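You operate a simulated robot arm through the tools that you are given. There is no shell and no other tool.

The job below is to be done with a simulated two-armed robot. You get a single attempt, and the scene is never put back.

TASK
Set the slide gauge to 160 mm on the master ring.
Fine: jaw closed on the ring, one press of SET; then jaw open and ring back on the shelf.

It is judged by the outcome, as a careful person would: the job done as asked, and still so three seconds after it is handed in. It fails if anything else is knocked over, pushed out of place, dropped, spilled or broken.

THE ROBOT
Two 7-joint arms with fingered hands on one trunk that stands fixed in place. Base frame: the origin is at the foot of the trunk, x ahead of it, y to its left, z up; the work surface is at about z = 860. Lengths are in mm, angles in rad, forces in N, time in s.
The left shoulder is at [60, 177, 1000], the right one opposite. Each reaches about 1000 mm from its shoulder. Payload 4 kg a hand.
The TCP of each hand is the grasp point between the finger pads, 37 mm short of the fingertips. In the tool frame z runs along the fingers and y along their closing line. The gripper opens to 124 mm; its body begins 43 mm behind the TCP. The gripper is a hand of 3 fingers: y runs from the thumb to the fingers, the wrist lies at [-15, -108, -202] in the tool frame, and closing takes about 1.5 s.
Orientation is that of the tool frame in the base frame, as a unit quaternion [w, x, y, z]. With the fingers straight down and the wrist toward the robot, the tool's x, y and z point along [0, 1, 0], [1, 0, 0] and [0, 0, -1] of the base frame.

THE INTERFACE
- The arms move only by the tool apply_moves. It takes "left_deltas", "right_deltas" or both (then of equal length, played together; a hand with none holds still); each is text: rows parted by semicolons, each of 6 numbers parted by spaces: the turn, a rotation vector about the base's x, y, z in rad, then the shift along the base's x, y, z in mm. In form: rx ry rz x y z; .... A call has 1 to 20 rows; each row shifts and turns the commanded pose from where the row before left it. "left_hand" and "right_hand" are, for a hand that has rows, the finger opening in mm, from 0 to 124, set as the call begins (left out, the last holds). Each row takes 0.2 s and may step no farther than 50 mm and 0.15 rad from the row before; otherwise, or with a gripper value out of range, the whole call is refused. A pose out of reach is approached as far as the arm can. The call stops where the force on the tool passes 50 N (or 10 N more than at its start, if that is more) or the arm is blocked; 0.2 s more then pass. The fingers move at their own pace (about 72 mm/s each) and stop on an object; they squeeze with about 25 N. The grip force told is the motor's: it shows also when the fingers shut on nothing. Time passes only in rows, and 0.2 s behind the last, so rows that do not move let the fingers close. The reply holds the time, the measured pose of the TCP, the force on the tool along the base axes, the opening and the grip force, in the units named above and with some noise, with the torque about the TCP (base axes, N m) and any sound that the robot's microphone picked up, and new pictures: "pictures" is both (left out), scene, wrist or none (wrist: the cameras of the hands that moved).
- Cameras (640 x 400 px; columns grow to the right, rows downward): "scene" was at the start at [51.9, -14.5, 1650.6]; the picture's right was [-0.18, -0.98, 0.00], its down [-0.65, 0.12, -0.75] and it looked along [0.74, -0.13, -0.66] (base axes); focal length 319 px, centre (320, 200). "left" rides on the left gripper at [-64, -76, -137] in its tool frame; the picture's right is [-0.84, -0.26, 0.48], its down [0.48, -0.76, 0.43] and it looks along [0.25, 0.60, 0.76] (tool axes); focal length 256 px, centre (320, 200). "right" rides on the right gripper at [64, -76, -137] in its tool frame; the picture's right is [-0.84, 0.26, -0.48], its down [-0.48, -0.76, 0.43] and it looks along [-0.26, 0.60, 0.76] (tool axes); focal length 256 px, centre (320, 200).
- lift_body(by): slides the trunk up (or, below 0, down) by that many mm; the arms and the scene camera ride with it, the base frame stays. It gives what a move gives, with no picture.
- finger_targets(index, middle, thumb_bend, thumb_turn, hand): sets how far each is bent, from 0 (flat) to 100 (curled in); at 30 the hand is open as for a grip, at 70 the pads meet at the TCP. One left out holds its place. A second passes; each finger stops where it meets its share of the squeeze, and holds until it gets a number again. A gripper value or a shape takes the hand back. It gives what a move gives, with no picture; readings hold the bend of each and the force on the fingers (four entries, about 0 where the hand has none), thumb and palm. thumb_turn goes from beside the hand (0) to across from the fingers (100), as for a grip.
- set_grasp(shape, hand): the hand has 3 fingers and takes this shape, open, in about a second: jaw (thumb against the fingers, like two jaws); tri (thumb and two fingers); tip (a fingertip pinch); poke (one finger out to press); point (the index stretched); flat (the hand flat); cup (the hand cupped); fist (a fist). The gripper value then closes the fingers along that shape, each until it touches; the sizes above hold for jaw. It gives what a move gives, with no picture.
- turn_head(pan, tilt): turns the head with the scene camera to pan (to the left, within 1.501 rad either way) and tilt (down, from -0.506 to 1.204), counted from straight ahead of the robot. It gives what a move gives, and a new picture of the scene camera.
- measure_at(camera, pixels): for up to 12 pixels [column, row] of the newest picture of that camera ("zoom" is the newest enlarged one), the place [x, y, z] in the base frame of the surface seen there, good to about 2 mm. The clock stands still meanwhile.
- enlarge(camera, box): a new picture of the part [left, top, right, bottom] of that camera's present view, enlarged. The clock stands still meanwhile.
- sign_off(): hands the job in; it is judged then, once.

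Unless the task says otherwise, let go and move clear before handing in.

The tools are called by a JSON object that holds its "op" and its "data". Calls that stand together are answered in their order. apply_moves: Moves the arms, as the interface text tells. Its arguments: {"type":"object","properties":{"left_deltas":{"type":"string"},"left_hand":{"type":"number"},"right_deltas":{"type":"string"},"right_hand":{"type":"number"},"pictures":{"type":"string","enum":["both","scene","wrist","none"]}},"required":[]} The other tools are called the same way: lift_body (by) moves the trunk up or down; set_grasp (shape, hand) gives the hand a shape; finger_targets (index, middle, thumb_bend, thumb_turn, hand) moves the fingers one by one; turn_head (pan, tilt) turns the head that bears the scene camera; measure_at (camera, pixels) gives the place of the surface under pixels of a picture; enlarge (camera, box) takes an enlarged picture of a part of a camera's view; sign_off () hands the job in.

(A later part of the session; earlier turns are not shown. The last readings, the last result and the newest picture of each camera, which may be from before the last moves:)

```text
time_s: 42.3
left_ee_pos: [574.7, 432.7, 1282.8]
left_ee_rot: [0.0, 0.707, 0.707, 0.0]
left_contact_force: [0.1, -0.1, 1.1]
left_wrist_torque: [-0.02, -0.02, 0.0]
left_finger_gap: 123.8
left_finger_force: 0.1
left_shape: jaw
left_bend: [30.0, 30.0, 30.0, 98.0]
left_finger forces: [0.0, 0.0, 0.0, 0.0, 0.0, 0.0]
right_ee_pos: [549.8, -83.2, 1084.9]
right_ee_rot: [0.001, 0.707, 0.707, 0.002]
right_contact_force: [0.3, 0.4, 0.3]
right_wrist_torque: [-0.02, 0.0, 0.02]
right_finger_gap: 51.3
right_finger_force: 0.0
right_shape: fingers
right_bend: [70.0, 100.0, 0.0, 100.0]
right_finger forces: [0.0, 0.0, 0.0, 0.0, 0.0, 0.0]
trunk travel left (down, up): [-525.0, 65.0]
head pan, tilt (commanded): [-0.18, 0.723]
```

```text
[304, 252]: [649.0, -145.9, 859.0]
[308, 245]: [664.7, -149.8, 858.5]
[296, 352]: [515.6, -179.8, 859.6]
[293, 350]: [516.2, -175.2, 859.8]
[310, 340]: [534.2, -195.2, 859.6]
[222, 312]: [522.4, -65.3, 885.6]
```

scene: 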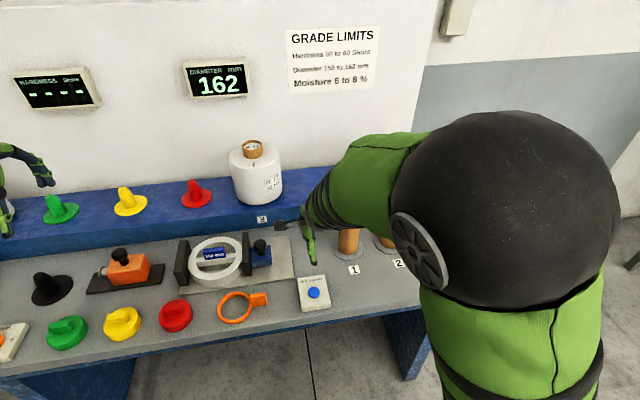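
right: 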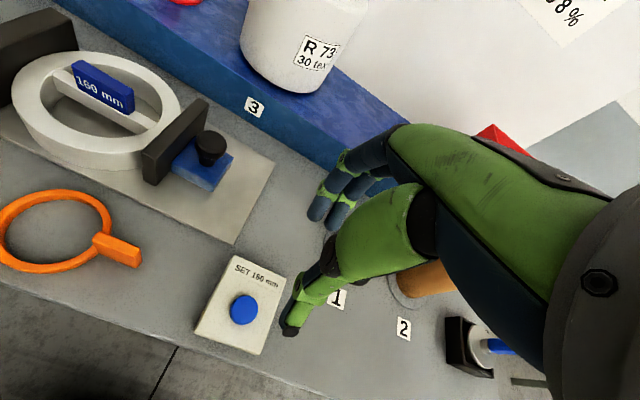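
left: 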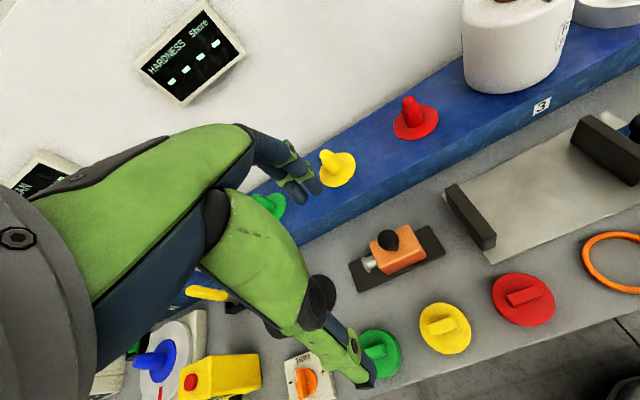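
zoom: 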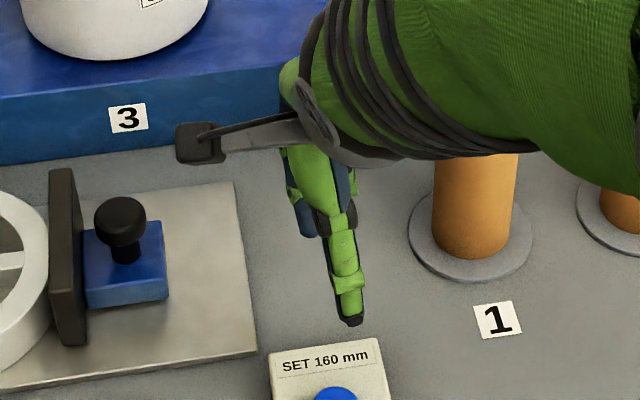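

Index tip is at about (552,−73,1050), i.e. ~10 mm left of the TCP; the thumb tip (482,−87,1054) will stay off the box front edge (x=494). I'll bring the index tip over the button at about 25 mm above and remeasure.

{"op": "apply_moves", "data": {"right_deltas": "0 0 0 -12 -6 0; 0 0 0 -12 -5.5 0; 0 0 0 0 0 -30; 0 0 0 0 0 -30; 0 0 0 0 0 -30; 0 0 0 0 0 -25; 0 0 0 0 0 -10; 0 0 0 0 0 0", "pictures": "both"}}

```text
time_s: 44.1
left_ee_pos: [571.7, 433.2, 1283.8]
left_ee_rot: [0.0, 0.707, 0.707, 0.0]
left_contact_force: [0.4, 0.5, 0.1]
left_wrist_torque: [0.0, 0.0, 0.02]
left_finger_gap: 123.6
left_finger_force: 0.1
left_shape: jaw
left_bend: [30.0, 30.0, 30.0, 98.0]
left_finger forces: [0.0, 0.0, 0.0, 0.1, 0.0, 0.1]
right_ee_pos: [524.8, -95.6, 959.7]
right_ee_rot: [0.001, 0.707, 0.708, 0.001]
right_contact_force: [-0.8, -0.2, -0.6]
right_wrist_torque: [-0.01, 0.01, -0.01]
right_finger_gap: 51.2
right_finger_force: 0.0
right_shape: fingers
right_bend: [70.0, 100.0, 0.0, 100.0]
right_finger forces: [0.0, 0.0, 0.1, 0.0, 0.1, 0.0]
trunk travel left (down, up): [-525.0, 65.0]
head pan, tilt (commanded): [-0.18, 0.723]
```

scene: 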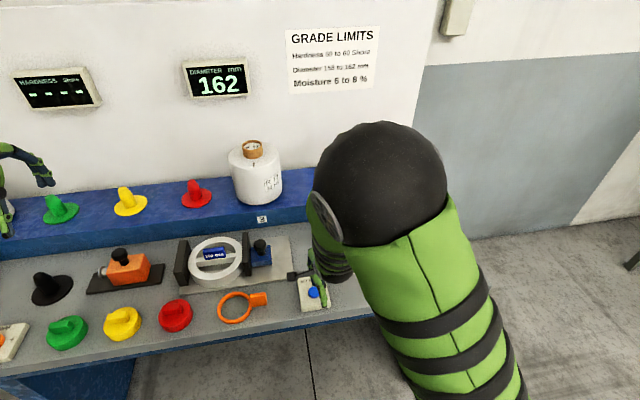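
right: 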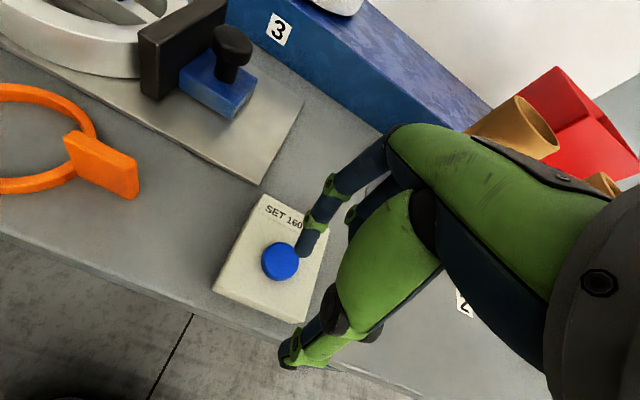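

The index tip is near the button in the right image ((305,248) vs button (280,262)). Enlarging to measure the offset.

{"op": "enlarge", "data": {"camera": "right", "box": [240, 180, 360, 380]}}

{"op": "measure_at", "data": {"camera": "right", "pixels": [[305, 250], [300, 245], [309, 240], [303, 255], [313, 250], [280, 260], [268, 262], [285, 275], [290, 355], [285, 350], [300, 360], [280, 245]]}}

{"op": "enlarge", "data": {"camera": "scene", "box": [280, 240, 360, 320]}}

```text
2.00 times, centred on (300, 280) of right
```

zoom: 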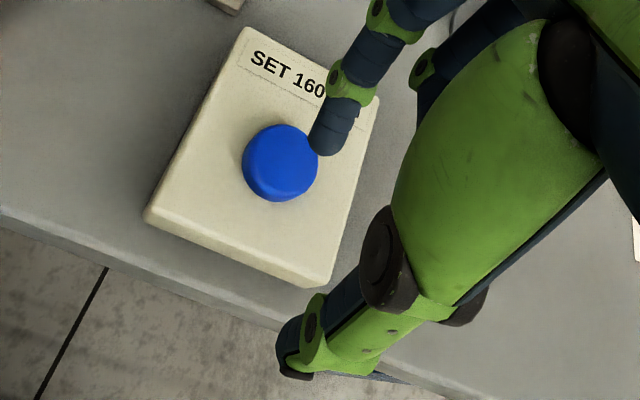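

```text
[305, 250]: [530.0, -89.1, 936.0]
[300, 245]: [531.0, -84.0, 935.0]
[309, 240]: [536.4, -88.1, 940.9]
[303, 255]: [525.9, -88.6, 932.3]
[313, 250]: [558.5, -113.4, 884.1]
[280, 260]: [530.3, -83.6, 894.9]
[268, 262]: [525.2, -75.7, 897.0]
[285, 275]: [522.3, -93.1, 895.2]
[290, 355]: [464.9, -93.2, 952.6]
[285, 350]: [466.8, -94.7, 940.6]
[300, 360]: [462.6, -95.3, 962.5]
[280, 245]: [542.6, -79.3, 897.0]
```

```text
5.00 times, centred on (320, 280) of scene
```

zoom: 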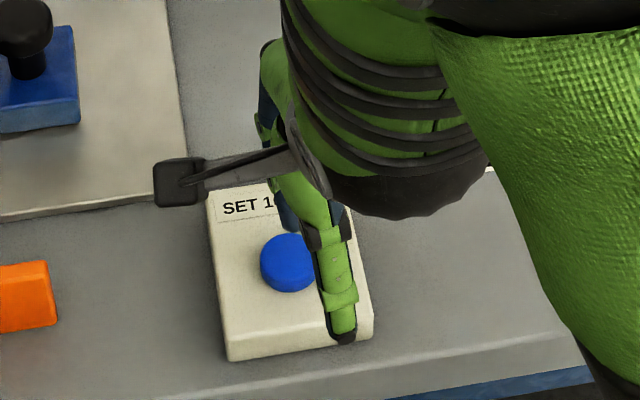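

Tip centre is ≈(532.5,−86), bottom ≈923; the button is (530.5,−84.5,896). Small correction, then down to ~4 mm above the button.

{"op": "apply_moves", "data": {"right_deltas": "0 0 0 -2 1.5 0; 0 0 0 0 0 -8; 0 0 0 0 0 -8; 0 0 0 0 0 -5; 0 0 0 0 0 0", "pictures": "both"}}

```text
time_s: 45.3
left_ee_pos: [573.5, 433.9, 1284.2]
left_ee_rot: [0.0, 0.707, 0.707, 0.0]
left_contact_force: [0.4, -0.5, -0.2]
left_wrist_torque: [-0.01, 0.02, 0.0]
left_finger_gap: 123.7
left_finger_force: 0.0
left_shape: jaw
left_bend: [30.0, 30.0, 30.0, 98.0]
left_finger forces: [0.0, 0.1, 0.0, 0.1, 0.0, 0.0]
right_ee_pos: [523.4, -94.3, 938.8]
right_ee_rot: [0.001, 0.707, 0.707, 0.001]
right_contact_force: [-0.8, -0.8, -0.5]
right_wrist_torque: [0.03, -0.02, -0.01]
right_finger_gap: 51.1
right_finger_force: 0.0
right_shape: fingers
right_bend: [70.0, 100.0, 0.0, 100.0]
right_finger forces: [0.0, 0.0, 0.0, 0.0, 0.1, 0.0]
trunk travel left (down, up): [-525.0, 65.0]
head pan, tilt (commanded): [-0.18, 0.723]
```

scene: 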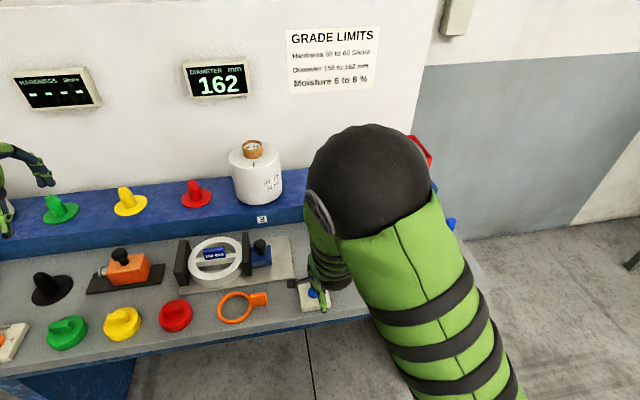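
right: 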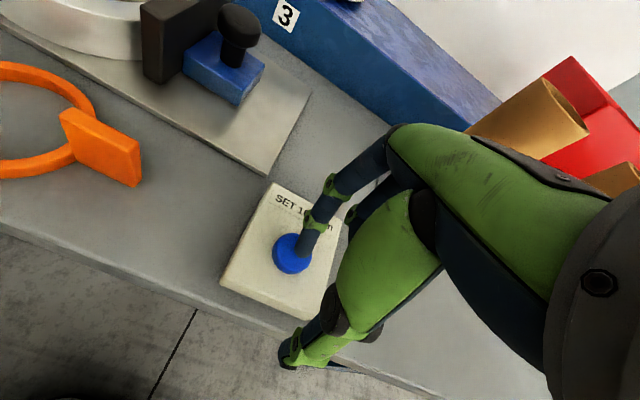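

Fingertip is now just above the button at right image (305,252). Checking the tip vs. button one more time.

{"op": "enlarge", "data": {"camera": "right", "box": [250, 190, 350, 310]}}

{"op": "measure_at", "data": {"camera": "right", "pixels": [[305, 248], [300, 246], [303, 255], [308, 256], [290, 258], [278, 256], [285, 240], [292, 268], [305, 265]]}}

```text
3.33 times, centred on (300, 250) of right
```

zoom: 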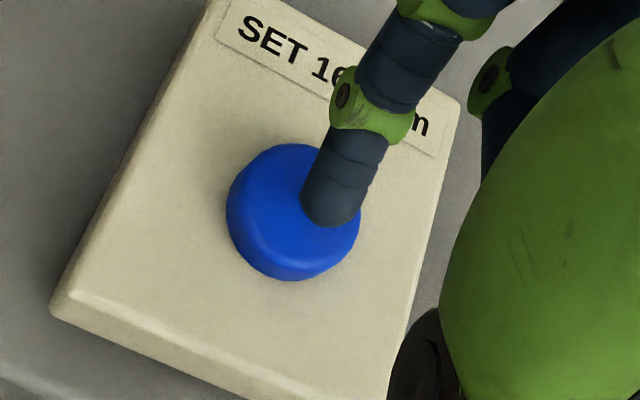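

```text
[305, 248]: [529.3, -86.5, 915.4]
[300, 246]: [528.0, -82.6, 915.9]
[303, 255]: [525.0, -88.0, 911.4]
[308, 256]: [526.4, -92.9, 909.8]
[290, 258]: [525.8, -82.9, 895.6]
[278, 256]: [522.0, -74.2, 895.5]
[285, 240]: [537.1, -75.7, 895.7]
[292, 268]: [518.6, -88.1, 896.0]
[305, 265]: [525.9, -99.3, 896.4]
```

Tip is ~8 mm above the button and within ~3 mm of its centre. Nudge +2 y and descend in 1 mm steps to contact.

{"op": "apply_moves", "data": {"right_deltas": "0 0 0 -1 2 0; 0 0 0 0 0 -1; 0 0 0 0 0 -1; 0 0 0 0 0 -1; 0 0 0 0 0 -1; 0 0 0 0 0 -1", "pictures": "both"}}

```text
time_s: 46.7
left_ee_pos: [572.9, 433.5, 1283.0]
left_ee_rot: [0.0, 0.708, 0.707, 0.0]
left_contact_force: [-1.0, -0.1, -0.7]
left_wrist_torque: [-0.02, 0.0, 0.03]
left_finger_gap: 123.8
left_finger_force: 0.1
left_shape: jaw
left_bend: [30.0, 30.0, 30.0, 98.0]
left_finger forces: [0.0, 0.0, 0.0, 0.0, 0.0, 0.0]
right_ee_pos: [522.7, -90.7, 934.4]
right_ee_rot: [0.002, 0.707, 0.707, 0.001]
right_contact_force: [0.3, 0.4, 1.1]
right_wrist_torque: [0.0, 0.0, -0.02]
right_finger_gap: 50.9
right_finger_force: 0.2
right_shape: fingers
right_bend: [70.0, 100.0, 0.0, 100.0]
right_finger forces: [0.6, 0.0, 0.1, 0.1, 0.1, 0.0]
trunk travel left (down, up): [-525.0, 65.0]
head pan, tilt (commanded): [-0.18, 0.723]
```

scene: 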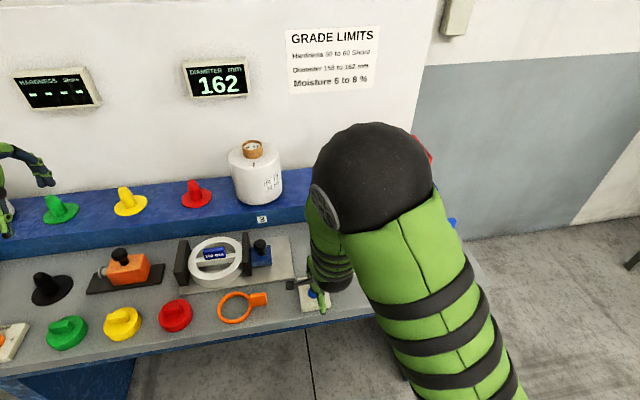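
right: 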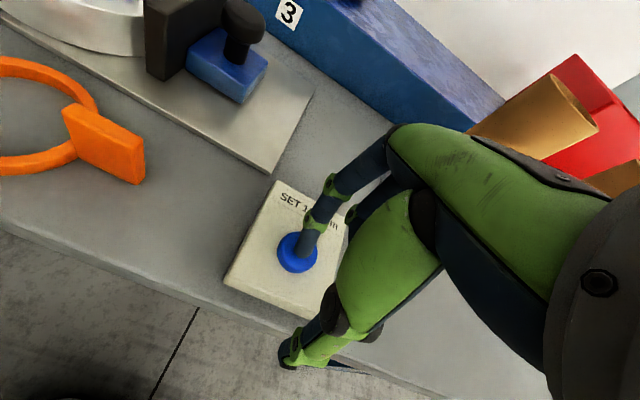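

The index just touches the button (0.6 N). Pressing down 4 mm in one smooth stroke.

{"op": "apply_moves", "data": {"right_deltas": "0 0 0 0 0 -1.5; 0 0 0 0 0 -1.5; 0 0 0 0 0 -1.5", "pictures": "both"}}

```text
time_s: 47.5
left_ee_pos: [574.2, 432.2, 1284.1]
left_ee_rot: [0.001, 0.707, 0.707, 0.0]
left_contact_force: [-0.6, 0.2, 0.3]
left_wrist_torque: [-0.01, -0.01, -0.02]
left_finger_gap: 123.9
left_finger_force: 0.1
left_shape: jaw
left_bend: [30.0, 30.0, 30.0, 98.0]
left_finger forces: [0.0, 0.0, 0.0, 0.0, 0.0, 0.0]
right_ee_pos: [522.7, -92.0, 929.7]
right_ee_rot: [0.001, 0.707, 0.708, 0.001]
right_contact_force: [1.3, 0.6, 3.7]
right_wrist_torque: [-0.03, -0.12, -0.01]
right_finger_gap: 50.7
right_finger_force: 2.0
right_shape: fingers
right_bend: [70.0, 100.0, 0.0, 100.0]
right_finger forces: [4.0, 0.0, 0.0, 0.0, 0.1, 0.0]
trunk travel left (down, up): [-525.0, 65.0]
head pan, tilt (commanded): [-0.18, 0.723]
heard: click
```

scene: 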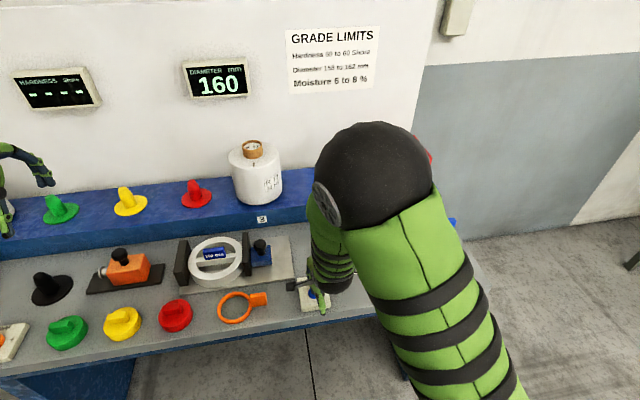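
right: 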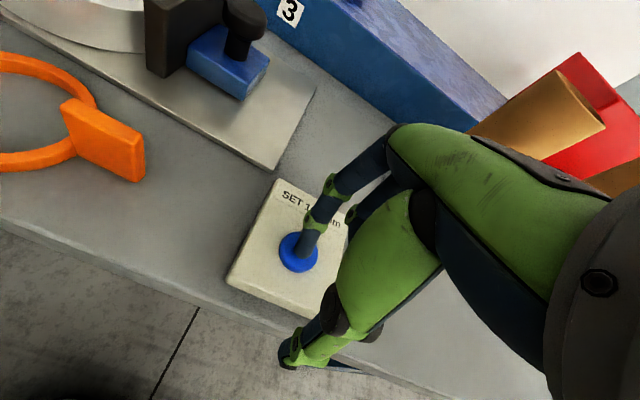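

A click was heard and the display now reads 160: SET is done once. Lifting straight up smoothly away from the button.

{"op": "apply_moves", "data": {"right_deltas": "0 0 0 0 0 5; 0 0 0 0 0 10; 0 0 0 0 0 20; 0 0 0 0 0 30; 0 0 0 0 0 35; 0 0 0 0 0 35; 0 0 0 0 0 15; 0 0 0 0 0 0", "pictures": "scene"}}

{"op": "set_grasp", "data": {"hand": "right", "shape": "jaw"}}

```text
time_s: 49.3
left_ee_pos: [574.1, 433.5, 1284.5]
left_ee_rot: [0.0, 0.707, 0.707, 0.0]
left_contact_force: [0.4, -0.6, 0.6]
left_wrist_torque: [0.02, 0.02, 0.02]
left_finger_gap: 123.7
left_finger_force: 0.1
left_shape: jaw
left_bend: [30.0, 30.0, 30.0, 98.0]
left_finger forces: [0.0, 0.1, 0.0, 0.0, 0.0, 0.1]
right_ee_pos: [522.8, -91.7, 1079.5]
right_ee_rot: [0.001, 0.707, 0.707, 0.002]
right_contact_force: [-0.3, 0.4, -0.1]
right_wrist_torque: [-0.01, 0.01, 0.04]
right_finger_gap: 51.1
right_finger_force: 0.1
right_shape: fingers
right_bend: [70.0, 100.0, 0.0, 100.0]
right_finger forces: [0.0, 0.1, 0.0, 0.1, 0.0, 0.1]
trunk travel left (down, up): [-525.0, 65.0]
head pan, tilt (commanded): [-0.18, 0.723]
```

scene: 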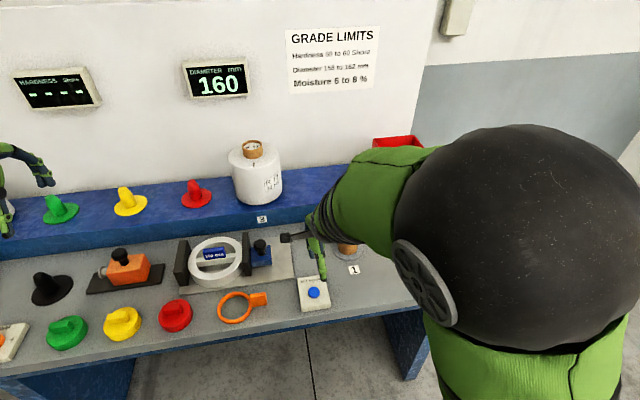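

```text
time_s: 50.2
left_ee_pos: [573.1, 432.5, 1284.0]
left_ee_rot: [0.0, 0.707, 0.707, 0.0]
left_contact_force: [0.8, -0.3, -1.1]
left_wrist_torque: [0.0, -0.02, -0.03]
left_finger_gap: 123.8
left_finger_force: 0.1
left_shape: jaw
left_bend: [30.0, 30.0, 30.0, 98.0]
left_finger forces: [0.1, 0.0, 0.0, 0.0, 0.0, 0.0]
right_ee_pos: [522.5, -91.6, 1078.4]
right_ee_rot: [0.002, 0.707, 0.707, 0.001]
right_contact_force: [-0.2, 0.0, -0.1]
right_wrist_torque: [0.0, 0.01, 0.0]
right_finger_gap: 123.9
right_finger_force: 0.0
right_shape: jaw
right_bend: [30.0, 30.0, 30.0, 98.0]
right_finger forces: [0.1, 0.1, 0.0, 0.0, 0.0, 0.0]
trunk travel left (down, up): [-525.0, 65.0]
head pan, tilt (commanded): [-0.18, 0.723]
```

Display stays at 160. Measuring the knob's present position, then moving back above it.

{"op": "measure_at", "data": {"camera": "scene", "pixels": [[260, 242], [263, 246], [257, 245], [260, 249], [245, 238], [250, 250]]}}

{"op": "apply_moves", "data": {"right_deltas": "0 0 0 20 17 0; 0 0 0 25 22 0; 0 0 0 25 22 0; 0 0 0 25 22 0; 0 0 0 25 22 0; 0 0 0 25 20 0; 0 0 0 21 17 0; 0 0 0 0 0 -40; 0 0 0 0 0 -25; 0 0 0 0 0 -20; 0 0 0 0 0 0", "right_hand": 66, "pictures": "both"}}

```text
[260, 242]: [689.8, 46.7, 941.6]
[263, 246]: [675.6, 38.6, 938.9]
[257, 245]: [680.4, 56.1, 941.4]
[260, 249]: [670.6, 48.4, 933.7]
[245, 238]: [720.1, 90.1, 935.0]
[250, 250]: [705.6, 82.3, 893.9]
```

```text
time_s: 52.6
left_ee_pos: [573.4, 433.3, 1283.1]
left_ee_rot: [0.0, 0.707, 0.707, 0.0]
left_contact_force: [0.3, 0.0, 0.0]
left_wrist_torque: [0.02, 0.03, 0.01]
left_finger_gap: 123.7
left_finger_force: 0.0
left_shape: jaw
left_bend: [30.0, 30.0, 30.0, 98.0]
left_finger forces: [0.0, 0.0, 0.0, 0.1, 0.1, 0.0]
right_ee_pos: [688.4, 48.7, 994.8]
right_ee_rot: [0.002, 0.708, 0.707, 0.002]
right_contact_force: [0.2, -0.4, -0.1]
right_wrist_torque: [-0.01, -0.01, -0.01]
right_finger_gap: 66.5
right_finger_force: 0.1
right_shape: jaw
right_bend: [41.0, 44.0, 55.0, 99.0]
right_finger forces: [0.1, 0.0, 0.1, 0.1, 0.0, 0.0]
trunk travel left (down, up): [-525.0, 65.0]
head pan, tilt (commanded): [-0.18, 0.723]
```

scene: 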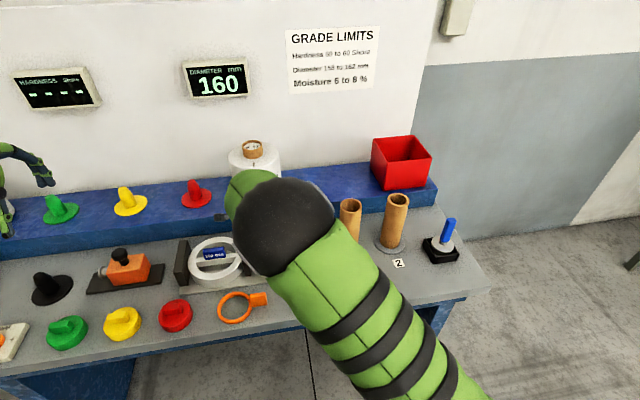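
right: 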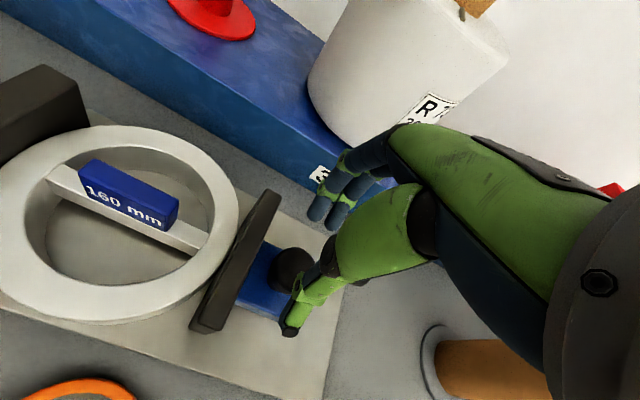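

TCP is right over the knob (right image knob at (292,266)). Descending 50 mm with fingers open at 66.

{"op": "apply_moves", "data": {"right_deltas": "0 0 0 0 0 -15; 0 0 0 0 0 -15; 0 0 0 0 0 -12; 0 0 0 0 0 -8; 0 0 0 0 0 0", "pictures": "wrist"}}

```text
time_s: 53.8
left_ee_pos: [572.8, 433.8, 1283.5]
left_ee_rot: [0.0, 0.707, 0.707, 0.0]
left_contact_force: [0.4, 0.0, 0.6]
left_wrist_torque: [0.06, 0.05, 0.03]
left_finger_gap: 123.6
left_finger_force: 0.1
left_shape: jaw
left_bend: [30.0, 30.0, 30.0, 98.0]
left_finger forces: [0.0, 0.1, 0.0, 0.1, 0.0, 0.1]
right_ee_pos: [688.1, 49.4, 943.7]
right_ee_rot: [0.001, 0.707, 0.707, 0.001]
right_contact_force: [-0.2, 0.0, 0.9]
right_wrist_torque: [0.03, 0.03, 0.0]
right_finger_gap: 66.2
right_finger_force: 0.1
right_shape: jaw
right_bend: [41.0, 44.0, 55.0, 99.0]
right_finger forces: [0.0, 0.0, 0.1, 0.0, 0.0, 0.0]
trunk travel left (down, up): [-525.0, 65.0]
head pan, tilt (commanded): [-0.18, 0.723]
```

right: 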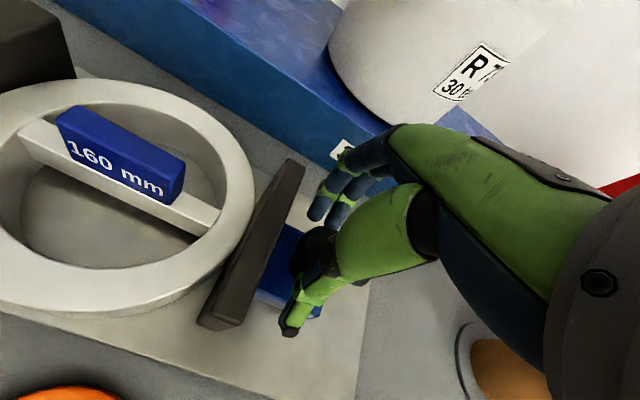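

Fingers straddle the knob without contact. Closing on it.

{"op": "apply_moves", "data": {"right_deltas": "0 0 0 0 0 0; 0 0 0 0 0 0; 0 0 0 0 0 0; 0 0 0 0 0 0; 0 0 0 0 0 0; 0 0 0 0 0 0; 0 0 0 0 0 0", "right_hand": 0, "pictures": "none"}}

{"op": "apply_moves", "data": {"right_deltas": "0 0 0 0 -2 0; 0 0 0 0 -4 0; 0 0 0 0 -4 0; 0 0 0 0 0 0", "pictures": "both"}}

```text
time_s: 55.4
left_ee_pos: [572.5, 433.1, 1284.0]
left_ee_rot: [-0.001, 0.708, 0.706, 0.0]
left_contact_force: [0.2, 0.1, 0.6]
left_wrist_torque: [-0.01, 0.03, 0.02]
left_finger_gap: 123.8
left_finger_force: 0.1
left_shape: jaw
left_bend: [30.0, 30.0, 30.0, 98.0]
left_finger forces: [0.0, 0.0, 0.0, 0.1, 0.0, 0.1]
right_ee_pos: [687.6, 50.8, 945.0]
right_ee_rot: [0.001, 0.707, 0.707, 0.001]
right_contact_force: [-6.1, 1.6, -2.2]
right_wrist_torque: [0.0, -0.31, 0.05]
right_finger_gap: 35.4
right_finger_force: 25.0
right_shape: jaw
right_bend: [63.0, 62.0, 57.0, 100.0]
right_finger forces: [13.1, 9.4, 0.1, 0.1, 28.6, 0.0]
trunk travel left (down, up): [-525.0, 65.0]
head pan, tilt (commanded): [-0.18, 0.723]
```

```text
time_s: 56.4
left_ee_pos: [572.8, 433.1, 1283.3]
left_ee_rot: [0.0, 0.707, 0.707, 0.0]
left_contact_force: [-0.2, 0.3, -0.2]
left_wrist_torque: [0.0, -0.03, 0.01]
left_finger_gap: 123.9
left_finger_force: 0.0
left_shape: jaw
left_bend: [30.0, 30.0, 30.0, 98.0]
left_finger forces: [0.1, 0.1, 0.1, 0.0, 0.1, 0.0]
right_ee_pos: [687.2, 39.6, 944.2]
right_ee_rot: [0.001, 0.707, 0.707, 0.001]
right_contact_force: [-6.1, 0.9, -1.7]
right_wrist_torque: [-0.01, -0.29, 0.08]
right_finger_gap: 35.1
right_finger_force: 24.8
right_shape: jaw
right_bend: [63.0, 62.0, 57.0, 100.0]
right_finger forces: [13.1, 9.5, 0.0, 0.0, 29.5, 0.0]
trunk travel left (down, up): [-525.0, 65.0]
head pan, tilt (commanded): [-0.18, 0.723]
```

scene: 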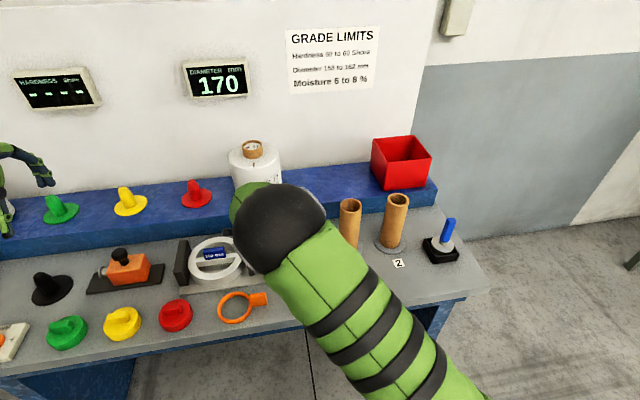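
right: 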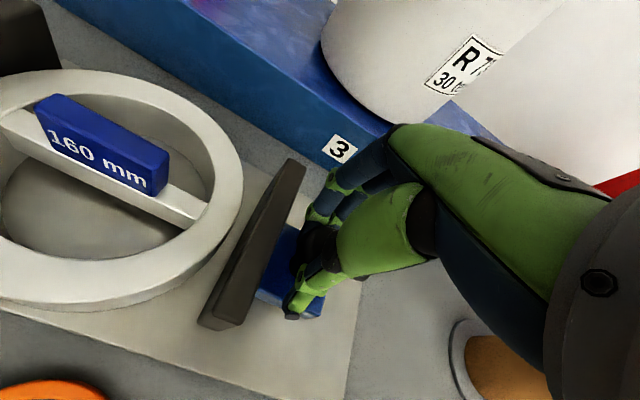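

The jaw opens (display 170). Sliding it back another 44 mm to its original position.

{"op": "apply_moves", "data": {"right_deltas": "0 0 0 0 -5 0; 0 0 0 0 -6 0; 0 0 0 0 -6 0; 0 0 0 0 -6 0; 0 0 0 0 -6 0; 0 0 0 0 -6 0; 0 0 0 0 -5 0; 0 0 0 0 -4 0; 0 0 0 0 0 0", "pictures": "both"}}

```text
time_s: 58.4
left_ee_pos: [573.3, 433.4, 1284.0]
left_ee_rot: [0.0, 0.706, 0.708, 0.0]
left_contact_force: [-0.2, 0.3, -0.2]
left_wrist_torque: [0.0, 0.01, -0.02]
left_finger_gap: 123.6
left_finger_force: 0.0
left_shape: jaw
left_bend: [30.0, 30.0, 30.0, 98.0]
left_finger forces: [0.1, 0.0, 0.0, 0.0, 0.1, 0.0]
right_ee_pos: [688.4, -4.4, 945.8]
right_ee_rot: [0.001, 0.707, 0.708, 0.001]
right_contact_force: [-6.7, -0.9, -1.4]
right_wrist_torque: [-0.01, -0.31, 0.06]
right_finger_gap: 35.3
right_finger_force: 25.2
right_shape: jaw
right_bend: [63.0, 62.0, 57.0, 100.0]
right_finger forces: [13.0, 9.8, 0.1, 0.1, 29.2, 0.0]
trunk travel left (down, up): [-525.0, 65.0]
head pan, tilt (commanded): [-0.18, 0.723]
```

scene: 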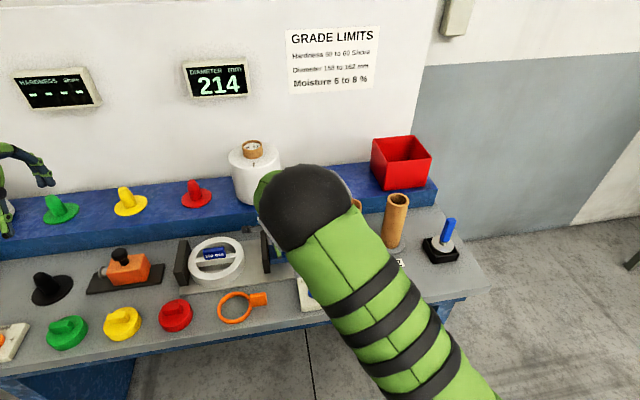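
right: 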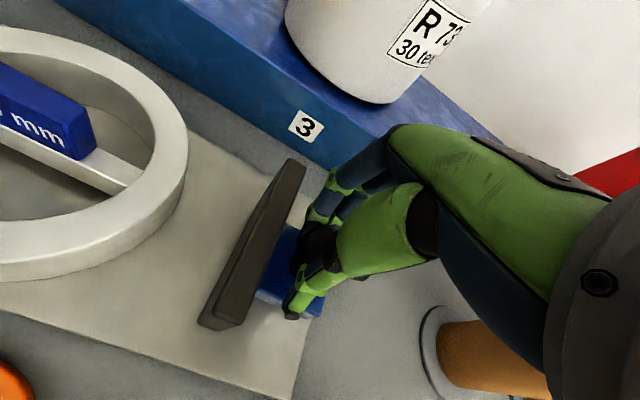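

Display 214 – the jaw is fully open. Releasing the knob and lifting clear.

{"op": "apply_moves", "data": {"right_deltas": "0 0 0 0 0 0; 0 0 0 0 0 0; 0 0 0 0 0 0; 0 0 0 0 0 0; 0 0 0 0 0 15; 0 0 0 0 0 20; 0 0 0 0 0 25; 0 0 0 0 0 30; 0 0 0 0 0 30; 0 0 0 0 0 0", "right_hand": 66, "pictures": "both"}}

```text
time_s: 60.6
left_ee_pos: [573.7, 433.0, 1283.1]
left_ee_rot: [0.0, 0.707, 0.707, 0.0]
left_contact_force: [0.0, -0.2, 0.0]
left_wrist_torque: [-0.03, -0.03, 0.01]
left_finger_gap: 123.5
left_finger_force: 0.0
left_shape: jaw
left_bend: [30.0, 30.0, 30.0, 98.0]
left_finger forces: [0.0, 0.1, 0.0, 0.1, 0.0, 0.1]
right_ee_pos: [688.0, -4.2, 1065.2]
right_ee_rot: [0.001, 0.707, 0.707, 0.001]
right_contact_force: [0.8, 0.2, -0.4]
right_wrist_torque: [0.0, 0.0, 0.01]
right_finger_gap: 65.7
right_finger_force: 0.1
right_shape: jaw
right_bend: [41.0, 45.0, 55.0, 100.0]
right_finger forces: [0.0, 0.1, 0.0, 0.0, 0.1, 0.0]
trunk travel left (down, up): [-525.0, 65.0]
head pan, tilt (commanded): [-0.18, 0.723]
```

scene: 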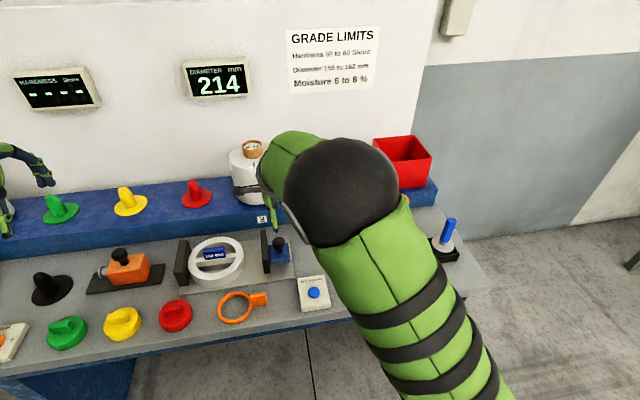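
right: 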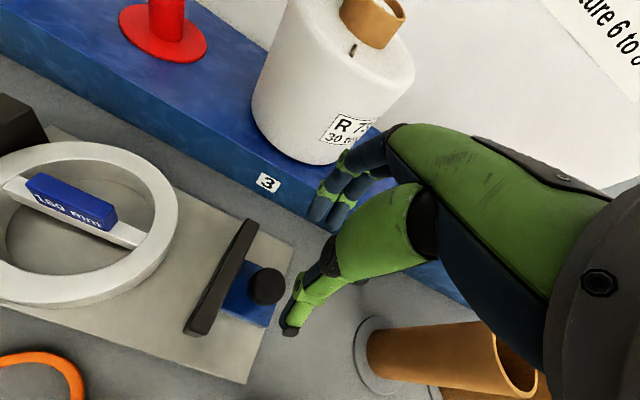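

The ring waits at scene (213,254). Measuring its handle for the regrasp.

{"op": "enlarge", "data": {"camera": "scene", "box": [170, 220, 270, 300]}}

```text
5.00 times, centred on (220, 260) of scene
```

zoom: 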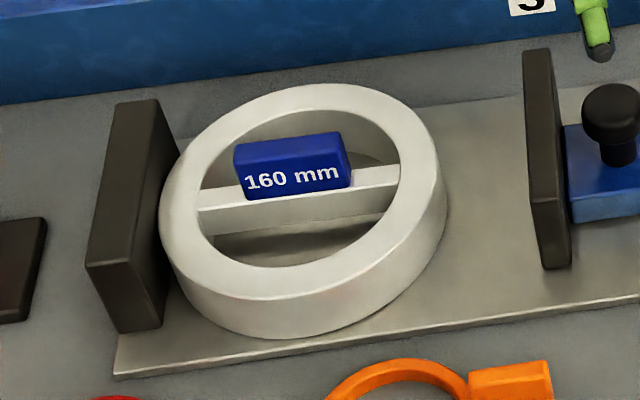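

{"op": "measure_at", "data": {"camera": "zoom", "pixels": [[240, 148], [340, 135], [248, 160], [342, 152], [290, 143], [250, 195], [345, 182], [205, 200], [395, 175], [205, 215], [395, 190], [290, 170]]}}

{"op": "measure_at", "data": {"camera": "right", "pixels": [[35, 178], [110, 208], [28, 190], [105, 225], [70, 195], [20, 190], [130, 235], [165, 220]]}}

```text
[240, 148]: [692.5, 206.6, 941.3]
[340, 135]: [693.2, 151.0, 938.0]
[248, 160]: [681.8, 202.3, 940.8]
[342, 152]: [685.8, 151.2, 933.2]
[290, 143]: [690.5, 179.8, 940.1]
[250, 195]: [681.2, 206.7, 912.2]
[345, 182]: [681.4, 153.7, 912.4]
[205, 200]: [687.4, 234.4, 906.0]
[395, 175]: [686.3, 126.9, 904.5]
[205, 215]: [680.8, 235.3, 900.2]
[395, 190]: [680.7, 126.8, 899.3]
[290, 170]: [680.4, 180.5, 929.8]
```

```text
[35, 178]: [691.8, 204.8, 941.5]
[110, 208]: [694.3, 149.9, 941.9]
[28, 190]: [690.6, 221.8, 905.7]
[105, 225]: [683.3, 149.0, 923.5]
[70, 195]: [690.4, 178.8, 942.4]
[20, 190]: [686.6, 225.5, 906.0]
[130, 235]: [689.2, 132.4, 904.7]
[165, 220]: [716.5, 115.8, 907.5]
```

Handle centre is (687,179.5), z 905–942. I'll pre-tilt the hand −0.307 rad (the pose that held the ring level) and move above it.

{"op": "apply_moves", "data": {"right_deltas": "0 0 0 0 20 0; 0 -0.08 0 -4 24 0; 0 -0.08 0 -4 24 0; 0 -0.08 0 -4 24 0; 0 -0.067 0 -4 24 0; 0 0 0 -3 24 0; 0 0 0 -3 24 0; 0 0 0 -1.5 19.5 0; 0 0 0 0 0 -25; 0 0 0 0 0 -15; 0 0 0 0 0 0", "right_hand": 58, "pictures": "both"}}

```text
time_s: 63.0
left_ee_pos: [572.6, 434.1, 1283.4]
left_ee_rot: [0.001, 0.707, 0.707, 0.0]
left_contact_force: [-0.4, 0.2, -0.9]
left_wrist_torque: [-0.03, 0.03, -0.02]
left_finger_gap: 123.7
left_finger_force: 0.1
left_shape: jaw
left_bend: [30.0, 30.0, 30.0, 98.0]
left_finger forces: [0.0, 0.0, 0.0, 0.0, 0.0, 0.0]
right_ee_pos: [663.6, 179.2, 1024.0]
right_ee_rot: [0.109, 0.698, 0.699, 0.11]
right_contact_force: [0.2, -0.6, -0.1]
right_wrist_torque: [0.02, -0.02, -0.05]
right_finger_gap: 58.1
right_finger_force: 0.1
right_shape: jaw
right_bend: [43.0, 47.0, 57.0, 100.0]
right_finger forces: [0.0, 0.0, 0.0, 0.0, 0.0, 0.0]
trunk travel left (down, up): [-525.0, 65.0]
head pan, tilt (commanded): [-0.18, 0.723]
```

scene: 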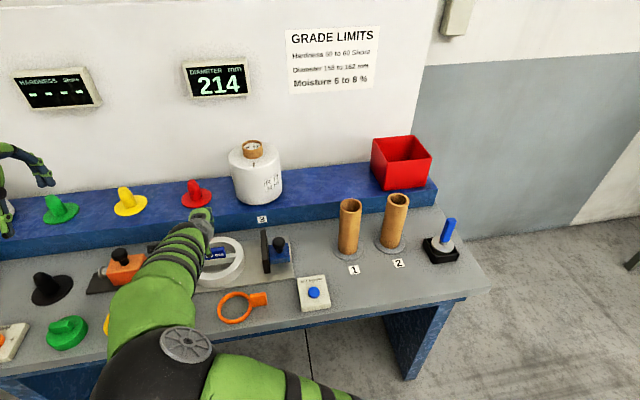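
right: 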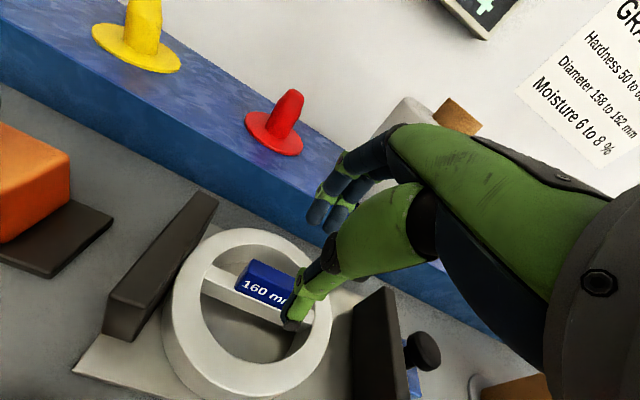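

Positioned like the earlier retreat point. Retracing the path down onto the handle.

{"op": "apply_moves", "data": {"right_deltas": "0 0 0 0.5 0.3 -12; 0 0 0 3 0 -20; 0 0 0 3 0 -15; 0 0 0 3 0 -15; 0 0 0 2 0 -12; 0 0 0 2 0 -10; 0 0 0 1.5 0 -8; 0 0 0 1.5 0 -7; 0 0 0 0 0 0", "right_hand": 56, "pictures": "wrist"}}

```text
time_s: 65.0
left_ee_pos: [573.5, 432.6, 1283.8]
left_ee_rot: [0.0, 0.707, 0.707, 0.0]
left_contact_force: [0.2, 0.1, 1.4]
left_wrist_torque: [-0.01, -0.01, 0.02]
left_finger_gap: 123.5
left_finger_force: 0.0
left_shape: jaw
left_bend: [30.0, 30.0, 30.0, 98.0]
left_finger forces: [0.1, 0.0, 0.0, 0.1, 0.0, 0.1]
right_ee_pos: [681.1, 179.5, 924.1]
right_ee_rot: [0.109, 0.698, 0.699, 0.109]
right_contact_force: [0.0, -0.8, -0.8]
right_wrist_torque: [0.02, 0.02, 0.04]
right_finger_gap: 56.2
right_finger_force: 0.0
right_shape: jaw
right_bend: [44.0, 48.0, 57.0, 100.0]
right_finger forces: [0.0, 0.1, 0.1, 0.1, 0.1, 0.0]
trunk travel left (down, up): [-525.0, 65.0]
head pan, tilt (commanded): [-0.18, 0.723]
```

right: 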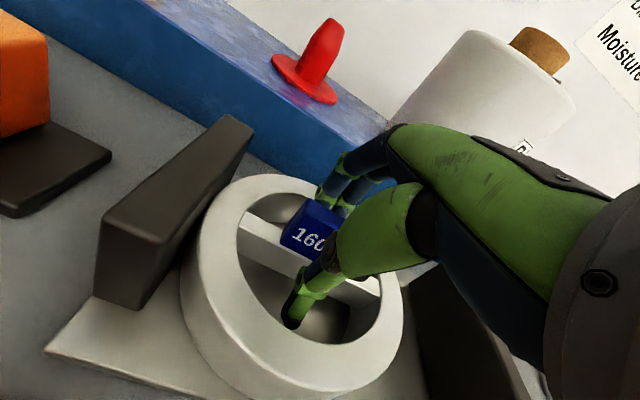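

TCP (681.1,179.5,924.1) repeats the release pose. Closing on the handle.

{"op": "apply_moves", "data": {"right_deltas": "0 0 0 0 0 0; 0 0 0 0 0 0; 0 0 0 0 0 0; 0 0 0 0 0 0; 0 0 0 0 0 0; 0 0 0 0 0 0; 0 0 0 0 0 0; 0 0 0 0 0 0", "right_hand": 0, "pictures": "none"}}

{"op": "apply_moves", "data": {"right_deltas": "0 0 0 0 -1 2; 0 0 0 0 -1 4; 0 0 0 0 -1 6; 0 0 0 0 0 6; 0 0 0 0 0 0; 0 0 0 0 0 0", "pictures": "both"}}

```text
time_s: 66.8
left_ee_pos: [572.8, 432.5, 1283.3]
left_ee_rot: [0.0, 0.707, 0.708, 0.0]
left_contact_force: [-0.2, 0.2, 0.5]
left_wrist_torque: [-0.02, 0.0, 0.01]
left_finger_gap: 123.9
left_finger_force: 0.0
left_shape: jaw
left_bend: [30.0, 30.0, 30.0, 98.0]
left_finger forces: [0.1, 0.0, 0.0, 0.1, 0.0, 0.0]
right_ee_pos: [680.9, 180.6, 924.8]
right_ee_rot: [0.11, 0.699, 0.698, 0.109]
right_contact_force: [-2.5, 0.4, -0.1]
right_wrist_torque: [-0.03, -0.26, 0.01]
right_finger_gap: 17.0
right_finger_force: 24.4
right_shape: jaw
right_bend: [64.0, 65.0, 65.0, 100.0]
right_finger forces: [15.5, 8.8, 0.0, 0.1, 26.1, 0.0]
trunk travel left (down, up): [-525.0, 65.0]
head pan, tilt (commanded): [-0.18, 0.723]
```

```text
time_s: 68.2
left_ee_pos: [573.5, 434.0, 1283.7]
left_ee_rot: [0.0, 0.707, 0.707, 0.0]
left_contact_force: [-0.2, -1.3, 0.1]
left_wrist_torque: [0.01, 0.0, -0.01]
left_finger_gap: 123.8
left_finger_force: 0.0
left_shape: jaw
left_bend: [30.0, 30.0, 30.0, 98.0]
left_finger forces: [0.1, 0.0, 0.0, 0.0, 0.1, 0.0]
right_ee_pos: [680.9, 176.7, 943.1]
right_ee_rot: [0.109, 0.699, 0.699, 0.109]
right_contact_force: [0.0, -0.8, -4.2]
right_wrist_torque: [-0.02, 0.05, 0.02]
right_finger_gap: 15.8
right_finger_force: 25.2
right_shape: jaw
right_bend: [64.0, 65.0, 65.0, 100.0]
right_finger forces: [15.3, 8.7, 0.1, 0.1, 23.8, 0.0]
trunk travel left (down, up): [-525.0, 65.0]
head pan, tilt (commanded): [-0.18, 0.723]
```

scene: 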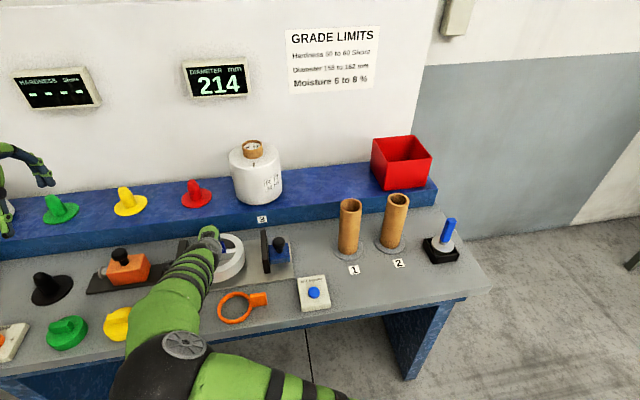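
right: 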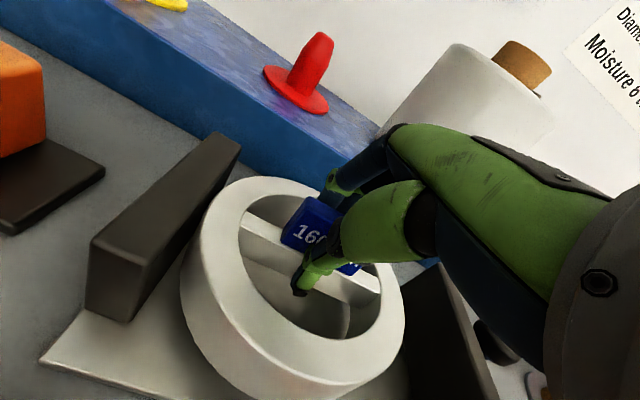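

The ring is off the plate. Checking how level it hangs before lifting further.

{"op": "measure_at", "data": {"camera": "right", "pixels": [[205, 220], [222, 198], [200, 250], [392, 300], [395, 340], [275, 185], [245, 350], [345, 358], [300, 345], [285, 370], [260, 232], [365, 288]]}}

```text
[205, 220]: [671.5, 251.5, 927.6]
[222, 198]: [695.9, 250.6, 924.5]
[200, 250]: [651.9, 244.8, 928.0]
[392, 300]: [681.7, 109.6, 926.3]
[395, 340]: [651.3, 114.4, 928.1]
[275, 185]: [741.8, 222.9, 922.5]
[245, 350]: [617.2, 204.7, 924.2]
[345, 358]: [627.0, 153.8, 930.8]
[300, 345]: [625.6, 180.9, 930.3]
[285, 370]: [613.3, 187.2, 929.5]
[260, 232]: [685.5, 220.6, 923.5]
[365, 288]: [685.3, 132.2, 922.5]
```

A slight front-up tilt of ~0.055 rad remains; I'll trim it while lifting straight up out of the jaws.

{"op": "apply_moves", "data": {"right_deltas": "0 0 0 0 0 12; 0 0 0 0 0 18; 0 -0.03 0 0 0 20; 0 -0.025 0 0 0 20; 0 0 0 0 0 20; 0 0 0 0 0 20; 0 0 0 0 0 17; 0 0 0 0 0 0; 0 0 0 0 0 0", "pictures": "both"}}

```text
time_s: 70.2
left_ee_pos: [573.3, 432.1, 1284.0]
left_ee_rot: [0.0, 0.708, 0.707, 0.001]
left_contact_force: [0.3, 1.5, -0.5]
left_wrist_torque: [-0.01, 0.0, 0.03]
left_finger_gap: 123.7
left_finger_force: 0.0
left_shape: jaw
left_bend: [30.0, 30.0, 30.0, 98.0]
left_finger forces: [0.0, 0.0, 0.0, 0.0, 0.0, 0.0]
right_ee_pos: [681.1, 177.6, 1070.8]
right_ee_rot: [0.128, 0.695, 0.696, 0.129]
right_contact_force: [-0.1, 0.5, -5.2]
right_wrist_torque: [0.0, 0.06, 0.01]
right_finger_gap: 16.0
right_finger_force: 25.0
right_shape: jaw
right_bend: [64.0, 65.0, 65.0, 100.0]
right_finger forces: [15.3, 8.7, 0.0, 0.0, 23.9, 0.0]
trunk travel left (down, up): [-525.0, 65.0]
head pan, tilt (commanded): [-0.18, 0.723]
```

scene: 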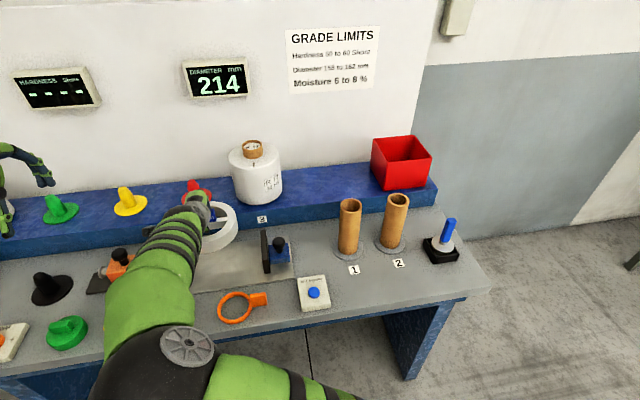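
right: 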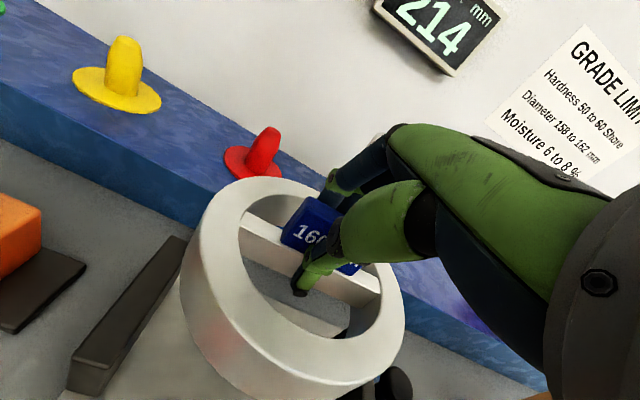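

The ring hangs freely above the jaws. Carrying it back along the same route to above its spot on the shelf.

{"op": "apply_moves", "data": {"right_deltas": "0 0 0 8 -21.6 0; 0 0 0 8 -21.6 0; 0 0 0 8 -21.6 0; 0 0 0 8 -21.6 0; 0 0 0 8 -21.6 0; 0 0 0 8 -21.6 0; 0 0 0 8 -21.6 0; 0 0 0 8 -21.6 0; 0 0 0 8 -21.6 0; 0 0 0 8 -21.6 0; 0 0 0 8 -21.6 0; 0 0 0 14 -18 0; 0 0 0 18 -13.2 0; 0 0 0 18 -13.2 0; 0 0 0 18 -13.2 0; 0 0 0 18 -13.2 0; 0 0 0 18 -13.2 0; 0 0 0 18 -13.2 -4; 0 0 0 18 -13.2 -4; 0 0 0 11.4 -6.6 -4", "pictures": "both"}}

```text
time_s: 74.4
left_ee_pos: [574.3, 432.4, 1283.2]
left_ee_rot: [0.0, 0.707, 0.707, 0.001]
left_contact_force: [0.0, -0.5, 0.0]
left_wrist_torque: [0.02, -0.02, -0.02]
left_finger_gap: 123.6
left_finger_force: 0.0
left_shape: jaw
left_bend: [30.0, 30.0, 30.0, 98.0]
left_finger forces: [0.0, 0.0, 0.0, 0.0, 0.0, 0.0]
right_ee_pos: [921.4, -179.5, 1057.1]
right_ee_rot: [0.128, 0.695, 0.695, 0.128]
right_contact_force: [0.8, -0.4, -4.9]
right_wrist_torque: [0.02, 0.03, -0.03]
right_finger_gap: 15.8
right_finger_force: 24.8
right_shape: jaw
right_bend: [64.0, 65.0, 65.0, 100.0]
right_finger forces: [15.3, 8.7, 0.1, 0.0, 23.9, 0.0]
trunk travel left (down, up): [-525.0, 65.0]
head pan, tilt (commanded): [-0.18, 0.723]
```

scene: 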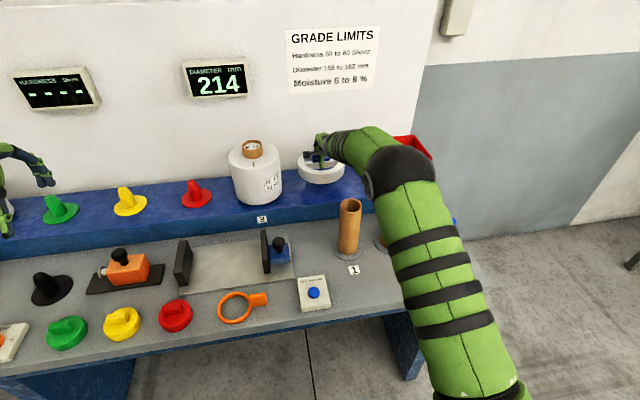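
right: 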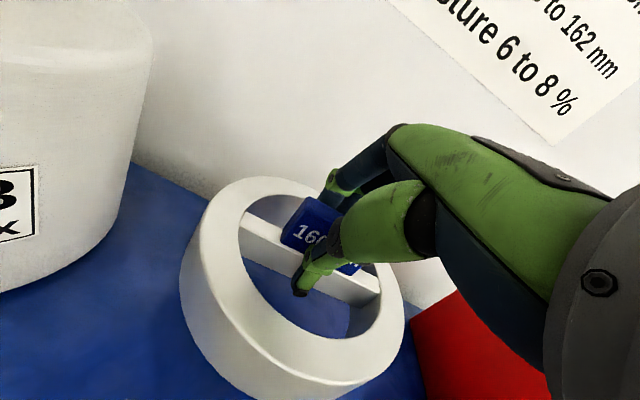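

The ring is above its old spot. Measuring its rim for level and position before lowering.

{"op": "measure_at", "data": {"camera": "right", "pixels": [[205, 220], [222, 198], [200, 250], [392, 300], [395, 340], [275, 185], [345, 358], [300, 345], [285, 370], [248, 222], [375, 290], [300, 205]]}}

{"op": "enlarge", "data": {"camera": "scene", "box": [270, 120, 366, 200]}}

```text
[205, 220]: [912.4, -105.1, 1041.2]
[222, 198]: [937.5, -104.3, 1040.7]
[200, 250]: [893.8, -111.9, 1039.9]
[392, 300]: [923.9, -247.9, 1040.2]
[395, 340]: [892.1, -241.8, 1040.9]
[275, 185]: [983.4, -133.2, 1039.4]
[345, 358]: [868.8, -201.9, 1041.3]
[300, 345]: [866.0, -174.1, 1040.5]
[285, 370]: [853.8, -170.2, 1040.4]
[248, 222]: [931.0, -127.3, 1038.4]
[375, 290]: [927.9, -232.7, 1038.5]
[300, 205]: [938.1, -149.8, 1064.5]
```

```text
5.00 times, centred on (318, 160) of scene
```

zoom: 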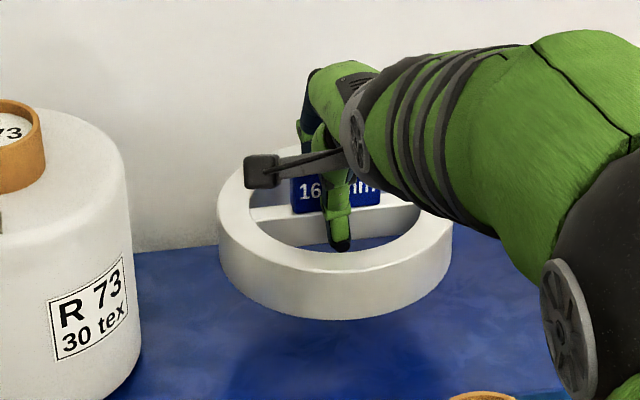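

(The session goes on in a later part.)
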